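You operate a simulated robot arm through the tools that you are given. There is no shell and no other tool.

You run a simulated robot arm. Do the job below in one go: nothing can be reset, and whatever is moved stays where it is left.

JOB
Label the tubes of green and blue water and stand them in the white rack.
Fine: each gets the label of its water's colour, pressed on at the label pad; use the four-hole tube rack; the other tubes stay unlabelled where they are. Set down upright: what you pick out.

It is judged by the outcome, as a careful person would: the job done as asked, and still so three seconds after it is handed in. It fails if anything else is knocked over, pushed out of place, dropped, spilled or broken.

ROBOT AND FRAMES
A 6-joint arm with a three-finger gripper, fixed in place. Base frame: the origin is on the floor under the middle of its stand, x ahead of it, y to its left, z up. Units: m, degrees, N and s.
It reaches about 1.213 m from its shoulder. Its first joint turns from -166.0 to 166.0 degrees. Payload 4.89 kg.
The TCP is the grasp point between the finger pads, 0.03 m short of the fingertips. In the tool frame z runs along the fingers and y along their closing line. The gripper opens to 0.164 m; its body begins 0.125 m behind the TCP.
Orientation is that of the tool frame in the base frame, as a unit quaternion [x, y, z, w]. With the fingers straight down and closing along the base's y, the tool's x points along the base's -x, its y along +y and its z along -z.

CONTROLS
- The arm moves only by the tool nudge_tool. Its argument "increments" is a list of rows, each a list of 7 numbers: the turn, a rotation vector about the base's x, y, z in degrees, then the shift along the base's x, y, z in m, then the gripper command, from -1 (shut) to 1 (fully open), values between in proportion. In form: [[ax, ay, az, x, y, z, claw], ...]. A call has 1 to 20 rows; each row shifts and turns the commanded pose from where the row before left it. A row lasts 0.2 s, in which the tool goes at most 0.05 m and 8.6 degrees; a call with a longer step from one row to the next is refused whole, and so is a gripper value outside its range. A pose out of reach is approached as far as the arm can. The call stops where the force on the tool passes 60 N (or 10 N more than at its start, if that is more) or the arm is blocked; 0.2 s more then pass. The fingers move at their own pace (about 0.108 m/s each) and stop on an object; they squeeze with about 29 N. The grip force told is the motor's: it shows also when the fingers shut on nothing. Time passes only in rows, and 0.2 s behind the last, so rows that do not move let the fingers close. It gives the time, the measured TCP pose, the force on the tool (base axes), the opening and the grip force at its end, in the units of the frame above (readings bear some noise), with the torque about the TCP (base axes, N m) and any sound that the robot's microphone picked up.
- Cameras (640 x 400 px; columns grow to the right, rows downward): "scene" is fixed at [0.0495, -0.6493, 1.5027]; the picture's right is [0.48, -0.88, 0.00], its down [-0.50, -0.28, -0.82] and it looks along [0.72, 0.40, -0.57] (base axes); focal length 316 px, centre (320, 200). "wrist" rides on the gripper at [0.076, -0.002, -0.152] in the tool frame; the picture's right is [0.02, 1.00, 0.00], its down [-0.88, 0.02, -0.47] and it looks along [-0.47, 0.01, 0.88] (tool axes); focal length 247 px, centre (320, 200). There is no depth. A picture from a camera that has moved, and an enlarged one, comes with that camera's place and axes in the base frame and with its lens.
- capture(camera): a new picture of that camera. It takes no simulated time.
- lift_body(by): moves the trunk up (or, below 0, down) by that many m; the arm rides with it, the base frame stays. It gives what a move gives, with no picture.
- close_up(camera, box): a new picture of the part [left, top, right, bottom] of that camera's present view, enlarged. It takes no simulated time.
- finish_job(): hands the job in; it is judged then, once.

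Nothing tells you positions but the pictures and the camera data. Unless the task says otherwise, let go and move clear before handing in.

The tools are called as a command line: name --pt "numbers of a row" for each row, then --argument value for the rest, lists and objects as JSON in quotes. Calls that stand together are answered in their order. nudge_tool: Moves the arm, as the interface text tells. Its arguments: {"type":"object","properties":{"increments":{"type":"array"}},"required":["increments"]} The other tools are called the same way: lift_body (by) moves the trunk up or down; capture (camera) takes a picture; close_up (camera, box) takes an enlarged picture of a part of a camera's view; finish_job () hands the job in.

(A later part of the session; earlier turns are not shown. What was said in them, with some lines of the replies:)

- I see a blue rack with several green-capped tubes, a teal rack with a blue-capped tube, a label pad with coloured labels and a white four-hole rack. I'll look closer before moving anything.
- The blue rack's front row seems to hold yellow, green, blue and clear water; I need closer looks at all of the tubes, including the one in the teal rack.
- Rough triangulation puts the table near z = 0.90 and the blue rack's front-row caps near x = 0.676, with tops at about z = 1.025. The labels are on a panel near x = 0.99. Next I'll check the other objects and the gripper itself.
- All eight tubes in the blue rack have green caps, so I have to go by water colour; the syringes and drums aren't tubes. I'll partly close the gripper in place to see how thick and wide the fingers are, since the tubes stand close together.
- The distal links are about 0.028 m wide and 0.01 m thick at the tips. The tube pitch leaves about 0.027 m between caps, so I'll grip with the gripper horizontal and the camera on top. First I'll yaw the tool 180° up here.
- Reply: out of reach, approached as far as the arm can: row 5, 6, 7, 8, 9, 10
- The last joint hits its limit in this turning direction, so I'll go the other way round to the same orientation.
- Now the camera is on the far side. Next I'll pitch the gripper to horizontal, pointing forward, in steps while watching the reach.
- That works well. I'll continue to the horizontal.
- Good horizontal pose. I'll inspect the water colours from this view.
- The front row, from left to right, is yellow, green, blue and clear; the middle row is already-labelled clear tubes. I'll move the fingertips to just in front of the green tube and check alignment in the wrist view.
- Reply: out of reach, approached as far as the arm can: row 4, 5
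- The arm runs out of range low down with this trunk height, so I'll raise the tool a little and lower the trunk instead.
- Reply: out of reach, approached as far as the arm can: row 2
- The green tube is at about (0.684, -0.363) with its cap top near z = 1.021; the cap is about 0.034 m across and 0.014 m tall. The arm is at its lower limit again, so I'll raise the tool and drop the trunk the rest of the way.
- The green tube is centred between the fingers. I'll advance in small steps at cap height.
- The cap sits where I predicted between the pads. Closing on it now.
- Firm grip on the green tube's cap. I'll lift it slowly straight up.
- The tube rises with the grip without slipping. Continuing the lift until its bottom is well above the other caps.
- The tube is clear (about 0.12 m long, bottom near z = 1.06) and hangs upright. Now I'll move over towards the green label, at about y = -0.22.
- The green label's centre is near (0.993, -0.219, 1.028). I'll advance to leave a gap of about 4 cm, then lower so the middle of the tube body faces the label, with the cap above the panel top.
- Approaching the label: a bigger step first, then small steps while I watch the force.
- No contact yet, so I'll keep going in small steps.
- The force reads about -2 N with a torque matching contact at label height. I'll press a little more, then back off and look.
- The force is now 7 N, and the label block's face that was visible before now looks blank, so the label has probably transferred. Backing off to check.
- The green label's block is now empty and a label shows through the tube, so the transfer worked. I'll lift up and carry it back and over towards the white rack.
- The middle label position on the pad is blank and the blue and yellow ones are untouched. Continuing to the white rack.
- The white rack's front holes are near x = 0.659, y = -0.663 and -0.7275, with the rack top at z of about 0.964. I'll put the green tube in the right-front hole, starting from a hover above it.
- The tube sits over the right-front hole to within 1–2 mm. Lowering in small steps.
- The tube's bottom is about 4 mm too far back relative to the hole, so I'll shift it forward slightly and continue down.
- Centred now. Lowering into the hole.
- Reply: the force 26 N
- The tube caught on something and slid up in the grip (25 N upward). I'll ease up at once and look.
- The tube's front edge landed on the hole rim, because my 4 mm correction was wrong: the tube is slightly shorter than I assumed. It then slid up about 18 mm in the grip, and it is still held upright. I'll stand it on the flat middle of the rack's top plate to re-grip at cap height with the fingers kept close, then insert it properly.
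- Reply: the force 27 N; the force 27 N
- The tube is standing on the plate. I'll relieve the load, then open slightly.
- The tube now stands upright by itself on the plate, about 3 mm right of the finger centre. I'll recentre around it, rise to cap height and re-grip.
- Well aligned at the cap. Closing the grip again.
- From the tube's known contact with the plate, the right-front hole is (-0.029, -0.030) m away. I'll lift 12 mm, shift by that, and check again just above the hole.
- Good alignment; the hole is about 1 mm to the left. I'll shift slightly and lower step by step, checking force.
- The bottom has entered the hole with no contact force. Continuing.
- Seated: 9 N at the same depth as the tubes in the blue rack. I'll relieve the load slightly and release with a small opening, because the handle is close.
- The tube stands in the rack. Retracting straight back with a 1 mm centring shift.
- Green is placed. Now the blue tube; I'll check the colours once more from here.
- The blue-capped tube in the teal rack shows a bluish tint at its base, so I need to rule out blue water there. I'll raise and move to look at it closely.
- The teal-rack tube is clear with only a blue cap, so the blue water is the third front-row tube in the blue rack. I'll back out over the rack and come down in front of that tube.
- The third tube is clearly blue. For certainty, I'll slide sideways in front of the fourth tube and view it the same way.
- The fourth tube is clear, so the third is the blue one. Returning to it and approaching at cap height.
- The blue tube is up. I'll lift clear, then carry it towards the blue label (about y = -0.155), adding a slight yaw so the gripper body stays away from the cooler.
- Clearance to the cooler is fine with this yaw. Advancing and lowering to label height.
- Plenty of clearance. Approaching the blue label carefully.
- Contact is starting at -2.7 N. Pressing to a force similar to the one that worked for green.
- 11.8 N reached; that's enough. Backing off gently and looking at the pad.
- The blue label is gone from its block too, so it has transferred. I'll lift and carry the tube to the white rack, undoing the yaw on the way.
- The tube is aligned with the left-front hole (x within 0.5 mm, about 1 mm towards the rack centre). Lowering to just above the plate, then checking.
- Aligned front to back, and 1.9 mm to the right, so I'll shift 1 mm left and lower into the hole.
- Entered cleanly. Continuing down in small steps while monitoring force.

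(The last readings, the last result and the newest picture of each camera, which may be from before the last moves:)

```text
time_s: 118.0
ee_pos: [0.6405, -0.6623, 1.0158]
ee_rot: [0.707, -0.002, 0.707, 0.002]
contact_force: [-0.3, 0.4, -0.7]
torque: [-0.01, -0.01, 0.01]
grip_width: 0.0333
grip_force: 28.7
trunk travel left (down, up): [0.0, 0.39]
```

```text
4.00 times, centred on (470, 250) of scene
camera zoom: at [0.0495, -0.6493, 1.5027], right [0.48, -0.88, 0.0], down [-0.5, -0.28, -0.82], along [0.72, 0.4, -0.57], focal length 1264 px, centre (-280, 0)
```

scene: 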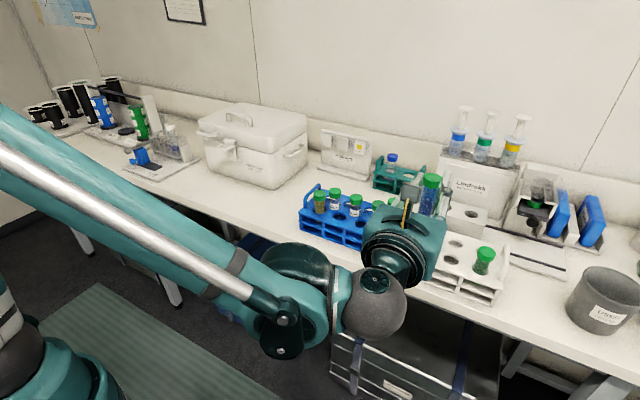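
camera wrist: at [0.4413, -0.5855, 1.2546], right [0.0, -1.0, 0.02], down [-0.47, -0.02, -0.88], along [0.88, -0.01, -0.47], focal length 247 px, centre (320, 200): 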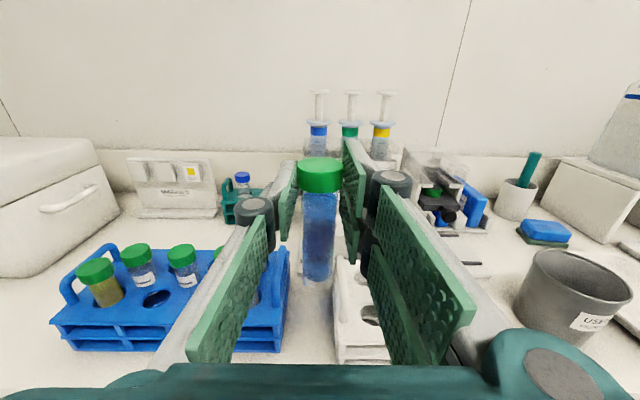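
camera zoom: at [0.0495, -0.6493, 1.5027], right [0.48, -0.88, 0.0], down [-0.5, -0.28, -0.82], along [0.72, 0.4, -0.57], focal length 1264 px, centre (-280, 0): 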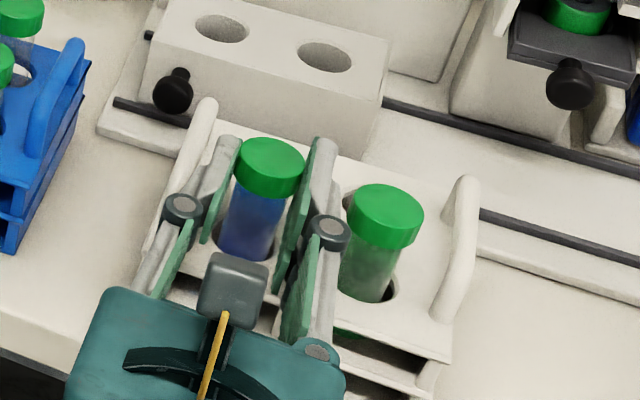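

nudge_tool --pt "0 0 0 0 0 -0.002 -1" --pt "0 0 0 0 0 0 -1"

nudge_tool --pt "0 0 0 0 0 -0.002 -1" --pt "0 0 0 0 0 0 -1"

nudge_tool --pt "0 0 0 0 0 -0.0015 -1" --pt "0 0 0 0 0 0 -1"

nudge_tool --pt "0 0 0 0 0 -0.001 -1" --pt "0 0 0 0 0 0 -1"

```text
time_s: 118.7
ee_pos: [0.639, -0.6638, 1.0135]
ee_rot: [0.707, -0.003, 0.708, 0.002]
contact_force: [0.4, 0.3, 0.4]
torque: [0.02, 0.02, 0.01]
grip_width: 0.0335
grip_force: 29.1
trunk travel left (down, up): [0.0, 0.39]
```

```text
time_s: 119.2
ee_pos: [0.6398, -0.6638, 1.0125]
ee_rot: [0.706, -0.003, 0.708, 0.002]
contact_force: [-0.3, 0.2, -0.6]
torque: [0.01, -0.01, -0.01]
grip_width: 0.0334
grip_force: 29.6
trunk travel left (down, up): [0.0, 0.39]
```

```text
time_s: 119.8
ee_pos: [0.6391, -0.6654, 1.0092]
ee_rot: [0.706, -0.002, 0.708, 0.002]
contact_force: [-0.8, 0.7, -0.9]
torque: [-0.01, 0.03, 0.01]
grip_width: 0.0336
grip_force: 28.6
trunk travel left (down, up): [0.0, 0.39]
```

```text
time_s: 120.5
ee_pos: [0.6405, -0.6641, 1.0092]
ee_rot: [0.706, -0.001, 0.708, 0.001]
contact_force: [0.2, 0.2, -0.3]
torque: [-0.01, 0.0, -0.03]
grip_width: 0.0334
grip_force: 29.1
trunk travel left (down, up): [0.0, 0.39]
```

nudge_tool --pt "0 0 0 0 0 -0.001 -1" --pt "0 0 0 0 0 0 -1"

close_up --camera "wrist" --box '[220, 110, 420, 310]'

```text
time_s: 121.0
ee_pos: [0.6384, -0.663, 1.0096]
ee_rot: [0.707, -0.001, 0.708, 0.001]
contact_force: [3.0, 1.1, 6.6]
torque: [0.09, -0.42, 0.02]
grip_width: 0.0334
grip_force: 29.6
trunk travel left (down, up): [0.0, 0.39]
```

```text
2.00 times, centred on (320, 210) of wrist
camera zoom: at [0.4865, -0.6621, 1.0859], right [0.0, -1.0, 0.02], down [-0.47, -0.02, -0.88], along [0.88, -0.01, -0.47], focal length 494 px, centre (320, 180)
```

zoom: 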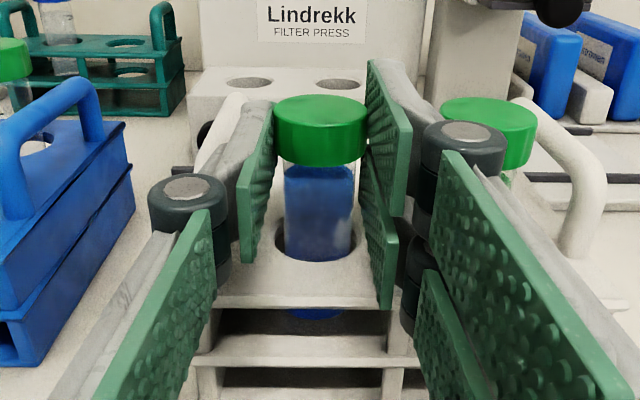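

Seated at the same height as the green one. Releasing with a small opening.

nudge_tool --pt "0 0 0 0 0 0.001 -1" --pt "0 0 0 0 0 0 -0.6" --pt "0 0 0 0 0 0 -0.57" --pt "0 0 0 0 0 0 -0.54" --pt "0 0 0 0 0 0 -0.53"

close_up --camera "wrist" --box '[220, 110, 420, 310]'

close_up --camera "scene" --box '[420, 200, 520, 300]'

```text
time_s: 122.2
ee_pos: [0.6394, -0.6653, 1.0088]
ee_rot: [0.707, -0.003, 0.708, 0.002]
contact_force: [0.1, 0.2, -0.2]
torque: [0.01, 0.03, -0.01]
grip_width: 0.0377
grip_force: 0.0
trunk travel left (down, up): [0.0, 0.39]
```

```text
2.00 times, centred on (320, 210) of wrist
camera zoom: at [0.4867, -0.6629, 1.0866], right [0.0, -1.0, 0.02], down [-0.47, -0.02, -0.88], along [0.88, -0.01, -0.47], focal length 494 px, centre (320, 180)
```

zoom: 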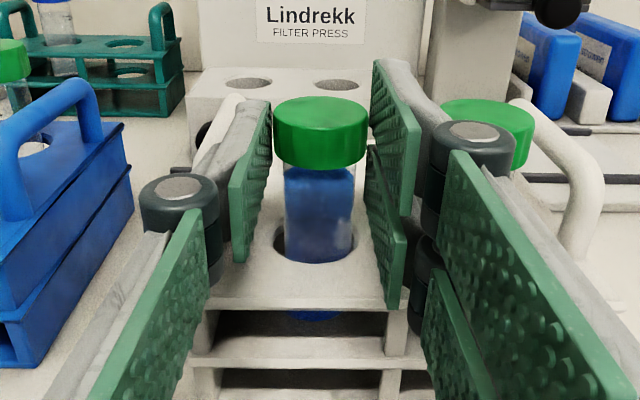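

```text
4.00 times, centred on (470, 250) of scene
camera zoom: at [0.0495, -0.6493, 1.5027], right [0.48, -0.88, 0.0], down [-0.5, -0.28, -0.82], along [0.72, 0.4, -0.57], focal length 1264 px, centre (-280, 0)
```

zoom: 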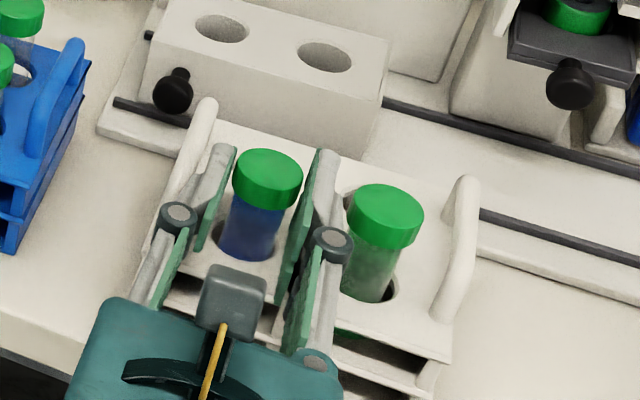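

The tube stands free between the fingers. Retracting straight back.

nudge_tool --pt "0 0 0 -0.008 0 0 -0.53" --pt "0 0 0 -0.015 0 0 -0.53" --pt "0 0 0 -0.02 0 0 -0.53" --pt "0 0 0 -0.03 0 0 -0.53" --pt "0 0 0 -0.03 0 0 -0.53" --pt "0 0 0 0 0 0.02 -0.53" --pt "0 0 0 0 0 0.04 -0.53" --pt "0 0 0 0 0 0.04 -0.53" --pt "0 0 0 0 0 0 -0.53"

capture --camera "wrist"

capture --camera "scene"

```text
time_s: 124.2
ee_pos: [0.5363, -0.6637, 1.1082]
ee_rot: [0.706, -0.002, 0.708, 0.002]
contact_force: [-0.2, -0.9, 0.2]
torque: [-0.01, -0.06, 0.1]
grip_width: 0.0377
grip_force: 0.1
trunk travel left (down, up): [0.0, 0.39]
```

```text
taken
camera wrist: at [0.3841, -0.6618, 1.1862], right [0.0, -1.0, 0.02], down [-0.47, -0.02, -0.88], along [0.88, -0.01, -0.47], focal length 247 px, centre (320, 200)
```

wrist: 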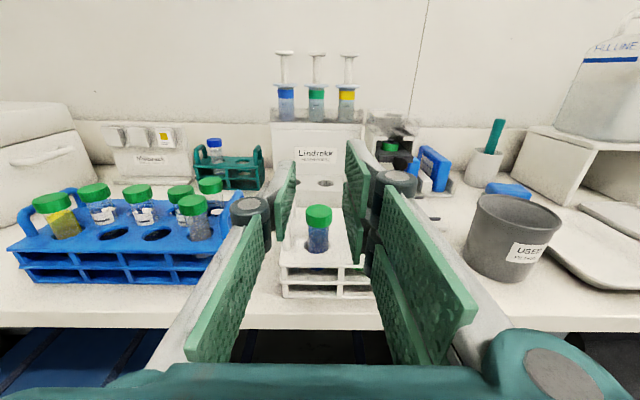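

```text
taken
```

scene: 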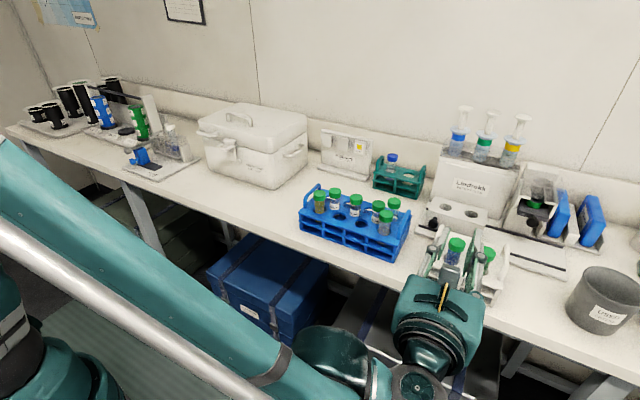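

Both tubes stand in the white rack. I'll look at details: the tubes, the label pad and everything else.

close_up --camera "wrist" --box '[270, 190, 370, 300]'

close_up --camera "scene" --box '[300, 110, 440, 270]'

nudge_tool --pt "0 0 0 -0.01 0.01 0.045 -0.53" --pt "0 0 0 -0.01 0.02 0.045 -0.53" --pt "0 0 0 -0.01 0.03 0.045 -0.53" --pt "0 0 0 0 0.04 0.02 -0.53" --pt "0 0 0 0 0.045 0 -0.53" --pt "0 0 0 0 0.045 0 -0.53" --pt "0 0 0 0 0.045 0 -0.53" --pt "0 0 0 0 0 0 -0.53"

capture --camera "scene"

close_up --camera "scene" --box '[410, 200, 530, 310]'

```text
3.64 times, centred on (320, 245) of wrist
camera zoom: at [0.3841, -0.6618, 1.1862], right [0.0, -1.0, 0.02], down [-0.47, -0.02, -0.88], along [0.88, -0.01, -0.47], focal length 898 px, centre (320, 36)
```

zoom: 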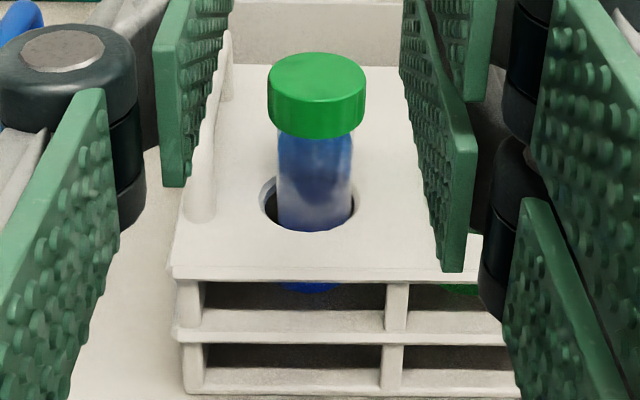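

```text
2.50 times, centred on (370, 190) of scene
camera zoom: at [0.0495, -0.6493, 1.5027], right [0.48, -0.88, 0.0], down [-0.5, -0.28, -0.82], along [0.72, 0.4, -0.57], focal length 790 px, centre (195, 225)
```

zoom: 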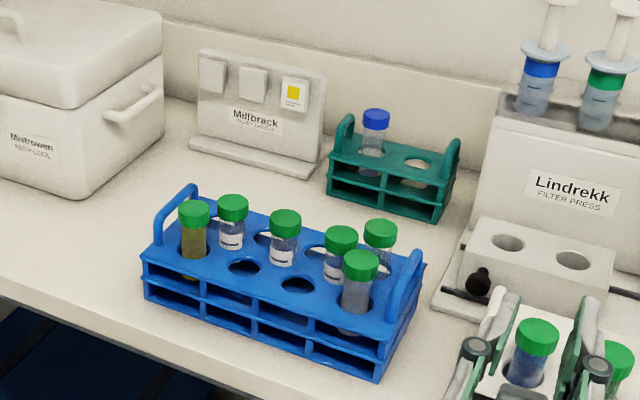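

```text
refused: row 2 steps farther than a row can; nothing moved
```

```text
taken
```

scene: 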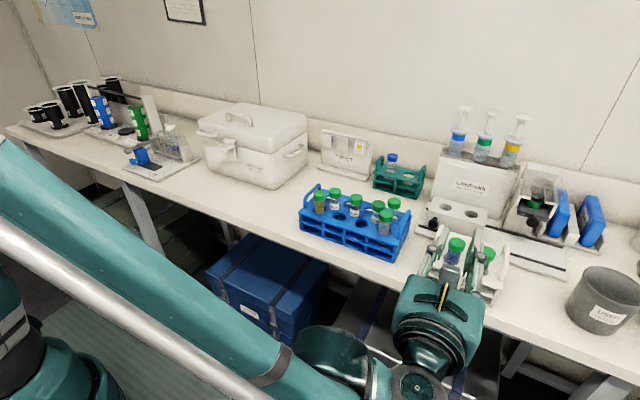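

```text
3.64 times, centred on (470, 255) of scene
camera zoom: at [0.0495, -0.6493, 1.5027], right [0.48, -0.88, 0.0], down [-0.5, -0.28, -0.82], along [0.72, 0.4, -0.57], focal length 1149 px, centre (-226, 0)
```

zoom: 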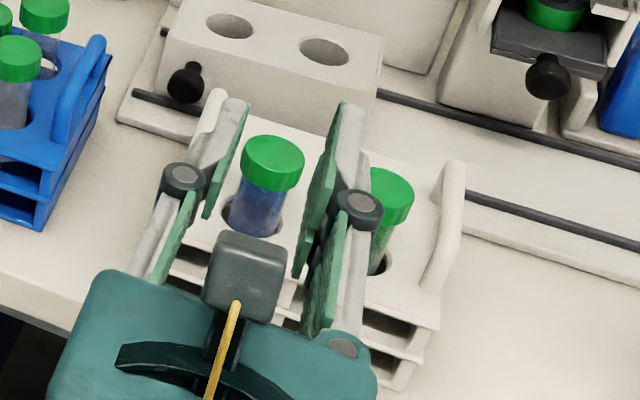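

All the other tubes are in place and only the yellow label remains on the pad. I'll raise the arm clear by lifting the trunk, then look at the tubes' far sides to confirm the labels.

lift_body --by 0.2

nudge_tool --pt "0 8 0 0.02 0 0.01 -0.53" --pt "0 8 0 0.02 0 0.01 -0.53" --pt "0 8 0 0.02 0 0.01 -0.53" --pt "0 8 0 0.02 0 0 -0.53" --pt "0 8 0 0.02 0 0 -0.53" --pt "0 8 0 0.02 0 0 -0.53" --pt "0 0 0 0 0 0 -0.53"

capture --camera "scene"

capture --camera "wrist"

```text
time_s: 126.4
ee_pos: [0.5362, -0.6634, 1.3086]
ee_rot: [0.706, -0.002, 0.708, 0.001]
contact_force: [0.5, 0.2, -0.3]
torque: [0.0, -0.04, -0.01]
grip_width: 0.0377
grip_force: 0.1
trunk travel left (down, up): [-0.2, 0.19]
```

```text
time_s: 128.0
ee_pos: [0.6568, -0.6634, 1.3382]
ee_rot: [0.934, 0.0, 0.358, 0.001]
contact_force: [0.6, -0.1, -0.8]
torque: [0.04, 0.09, 0.0]
grip_width: 0.0378
grip_force: 0.0
trunk travel left (down, up): [-0.2, 0.19]
```

```text
taken
```

scene: 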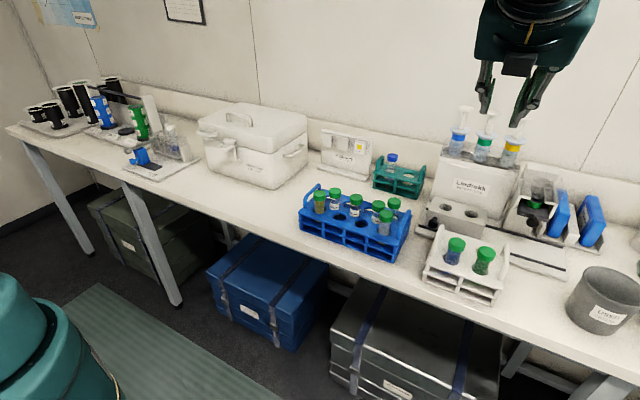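

```text
taken
camera wrist: at [0.6115, -0.6618, 1.5033], right [0.01, -1.0, 0.02], down [-0.97, -0.02, -0.24], along [0.24, -0.01, -0.97], focal length 247 px, centre (320, 200)
```

wrist: 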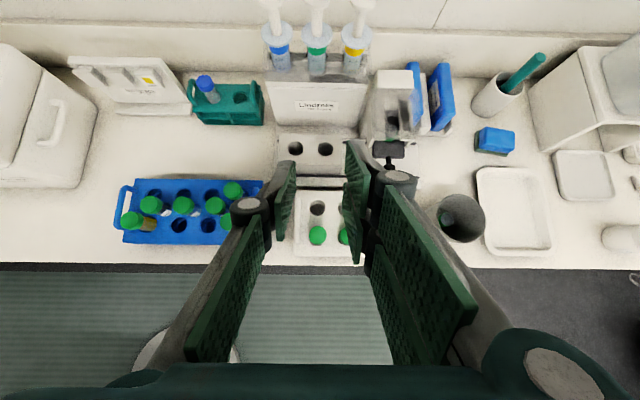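

nudge_tool --pt "0 8.4 0 0.02 0 0 -0.53" --pt "0 8.4 0 0.02 0 0 -0.53" --pt "0 8.4 0 0.02 -0.01 0 -0.53" --pt "0 8.4 0 0.02 -0.01 0 -0.53" --pt "0 8.4 0 0.02 -0.01 0 -0.53" --pt "0 0 0 0.02 0 0 -0.53" --pt "0 0 0 0 0 0 -0.53"

capture --camera "wrist"

capture --camera "scene"

```text
time_s: 129.6
ee_pos: [0.7782, -0.6931, 1.3397]
ee_rot: [1.0, 0.001, 0.0, 0.003]
contact_force: [1.1, 0.4, -1.3]
torque: [0.01, 0.17, 0.02]
grip_width: 0.0378
grip_force: 0.0
trunk travel left (down, up): [-0.2, 0.19]
```

```text
taken
camera wrist: at [0.8545, -0.6915, 1.4921], right [0.02, -1.0, 0.0], down [-0.88, -0.02, 0.47], along [-0.47, -0.01, -0.88], focal length 247 px, centre (320, 200)
```

wrist: 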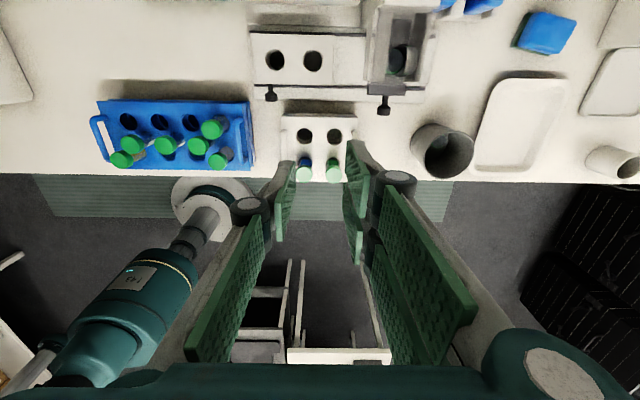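

```text
taken
```

scene: 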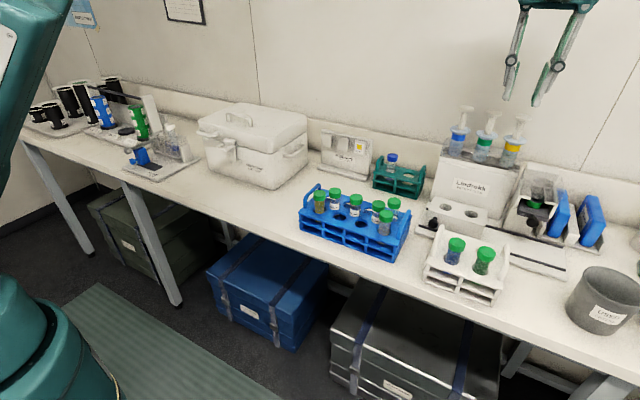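

close_up --camera "wrist" --box '[280, 110, 360, 190]'

close_up --camera "wrist" --box '[290, 140, 350, 190]'

close_up --camera "scene" --box '[410, 215, 530, 315]'

```text
5.00 times, centred on (320, 150) of wrist
camera zoom: at [0.8545, -0.6915, 1.4921], right [0.02, -1.0, 0.0], down [-0.88, -0.02, 0.47], along [-0.47, -0.01, -0.88], focal length 1235 px, centre (320, 450)
```

zoom: 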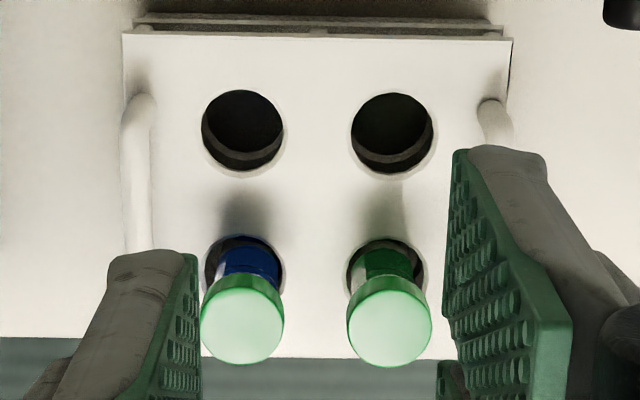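

```text
8.00 times, centred on (320, 165) of wrist
camera zoom: at [0.8545, -0.6915, 1.4921], right [0.02, -1.0, 0.0], down [-0.88, -0.02, 0.47], along [-0.47, -0.01, -0.88], focal length 1976 px, centre (320, 480)
```

zoom: 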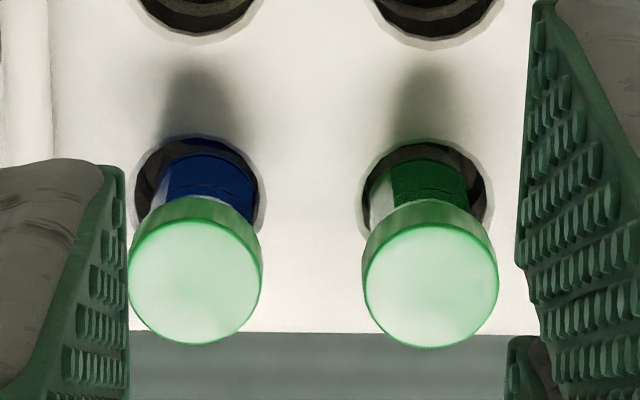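

```text
4.00 times, centred on (470, 265) of scene
camera zoom: at [0.0495, -0.6493, 1.5027], right [0.48, -0.88, 0.0], down [-0.5, -0.28, -0.82], along [0.72, 0.4, -0.57], focal length 1264 px, centre (-280, -60)
```

zoom: 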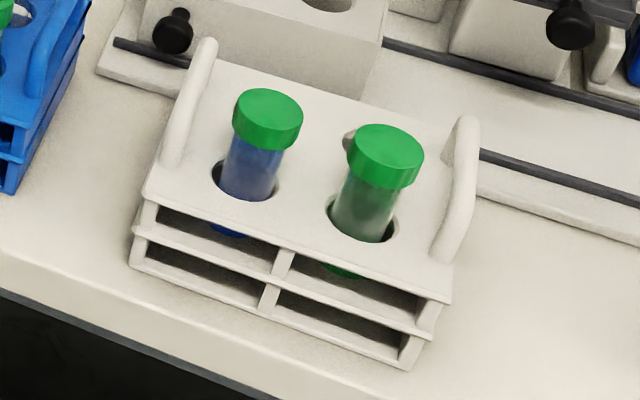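

Each tube shows a coloured patch on its far side. I'll lower a bit for a clearer look.

nudge_tool --pt "0 0 0 0 0 -0.04 -0.53" --pt "0 0 0 0 0 -0.04 -0.53" --pt "0 0 0 0 0 -0.03 -0.53" --pt "0 0 0 0 0 0 -0.53"

close_up --camera "wrist" --box '[280, 140, 360, 220]'

```text
time_s: 130.6
ee_pos: [0.7774, -0.6924, 1.2281]
ee_rot: [1.0, 0.0, 0.001, 0.003]
contact_force: [0.1, 0.4, 0.4]
torque: [0.04, 0.02, 0.0]
grip_width: 0.0377
grip_force: 0.1
trunk travel left (down, up): [-0.2, 0.19]
```

```text
5.00 times, centred on (320, 180) of wrist
camera zoom: at [0.853, -0.6901, 1.3814], right [0.02, -1.0, 0.0], down [-0.88, -0.02, 0.47], along [-0.47, -0.01, -0.88], focal length 1235 px, centre (320, 300)
```

zoom: 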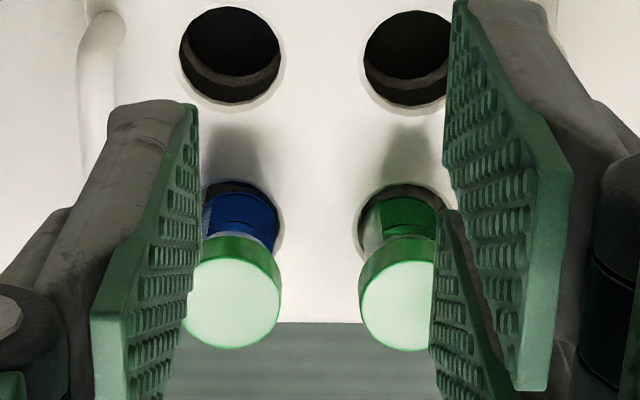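

Both labels are on: a blue band on the blue-water tube and a green band on the green-water tube. I'll raise the arm clear and take a last overall look.

nudge_tool --pt "0 0 0 0 0 0.04 -0.53" --pt "0 0 0 -0.02 0 0.04 -0.53" --pt "0 0 0 -0.03 0 0.03 -0.53" --pt "0 0 0 -0.03 0 0 -0.53" --pt "0 0 0 0 0 0 -0.53"

capture --camera "scene"

close_up --camera "scene" --box '[290, 110, 530, 320]'

```text
time_s: 131.8
ee_pos: [0.6963, -0.6926, 1.3385]
ee_rot: [1.0, 0.0, 0.001, 0.003]
contact_force: [-0.6, 0.5, -0.1]
torque: [-0.05, -0.13, 0.0]
grip_width: 0.0375
grip_force: 0.0
trunk travel left (down, up): [-0.2, 0.19]
```

```text
taken
```

scene: 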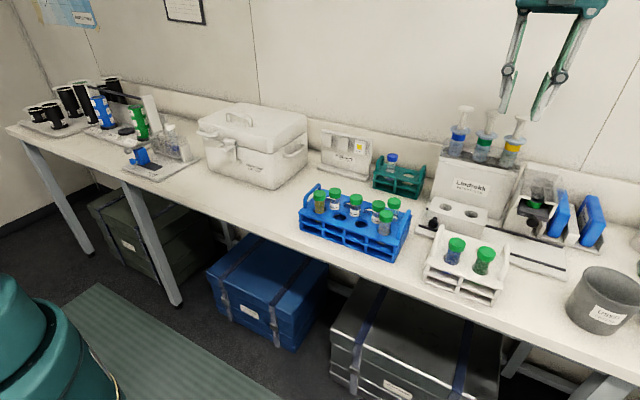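

```text
1.90 times, centred on (410, 215) of scene
camera zoom: at [0.0495, -0.6493, 1.5027], right [0.48, -0.88, 0.0], down [-0.5, -0.28, -0.82], along [0.72, 0.4, -0.57], focal length 602 px, centre (149, 171)
```

zoom: 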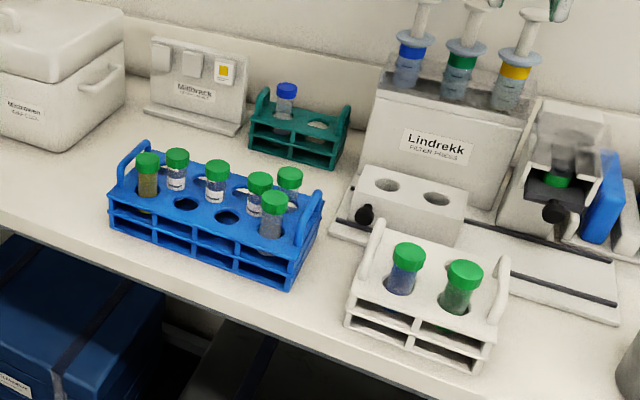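

The blue- and green-water tubes are labelled and upright in the four-hole white rack. The other tubes and equipment are where they were, and the arm is clear, so I'm handing in.

finish_job

```text
The job is handed in.
```

The green-water and blue-water tubes are labelled and standing upright in the front row of the white four-hole rack. A last look from behind showed a green band on the green tube and a blue band on the blue tube.

- **Other tubes:** they are unlabelled by me and still in their places. The yellow label is still on the pad. The blue-capped tube in the teal rack holds clear water, so I left it alone.
- **Slip with the green tube:** on the first try at the white rack it caught the rim of the hole and slid up about 2 cm in the fingers. I stood it on the rack's flat top, gripped it again at the cap and lowered it in properly. It was not dropped or spilled.

The gripper is empty and clear of the bench, and nothing looked knocked over or out of place in the final pictures.
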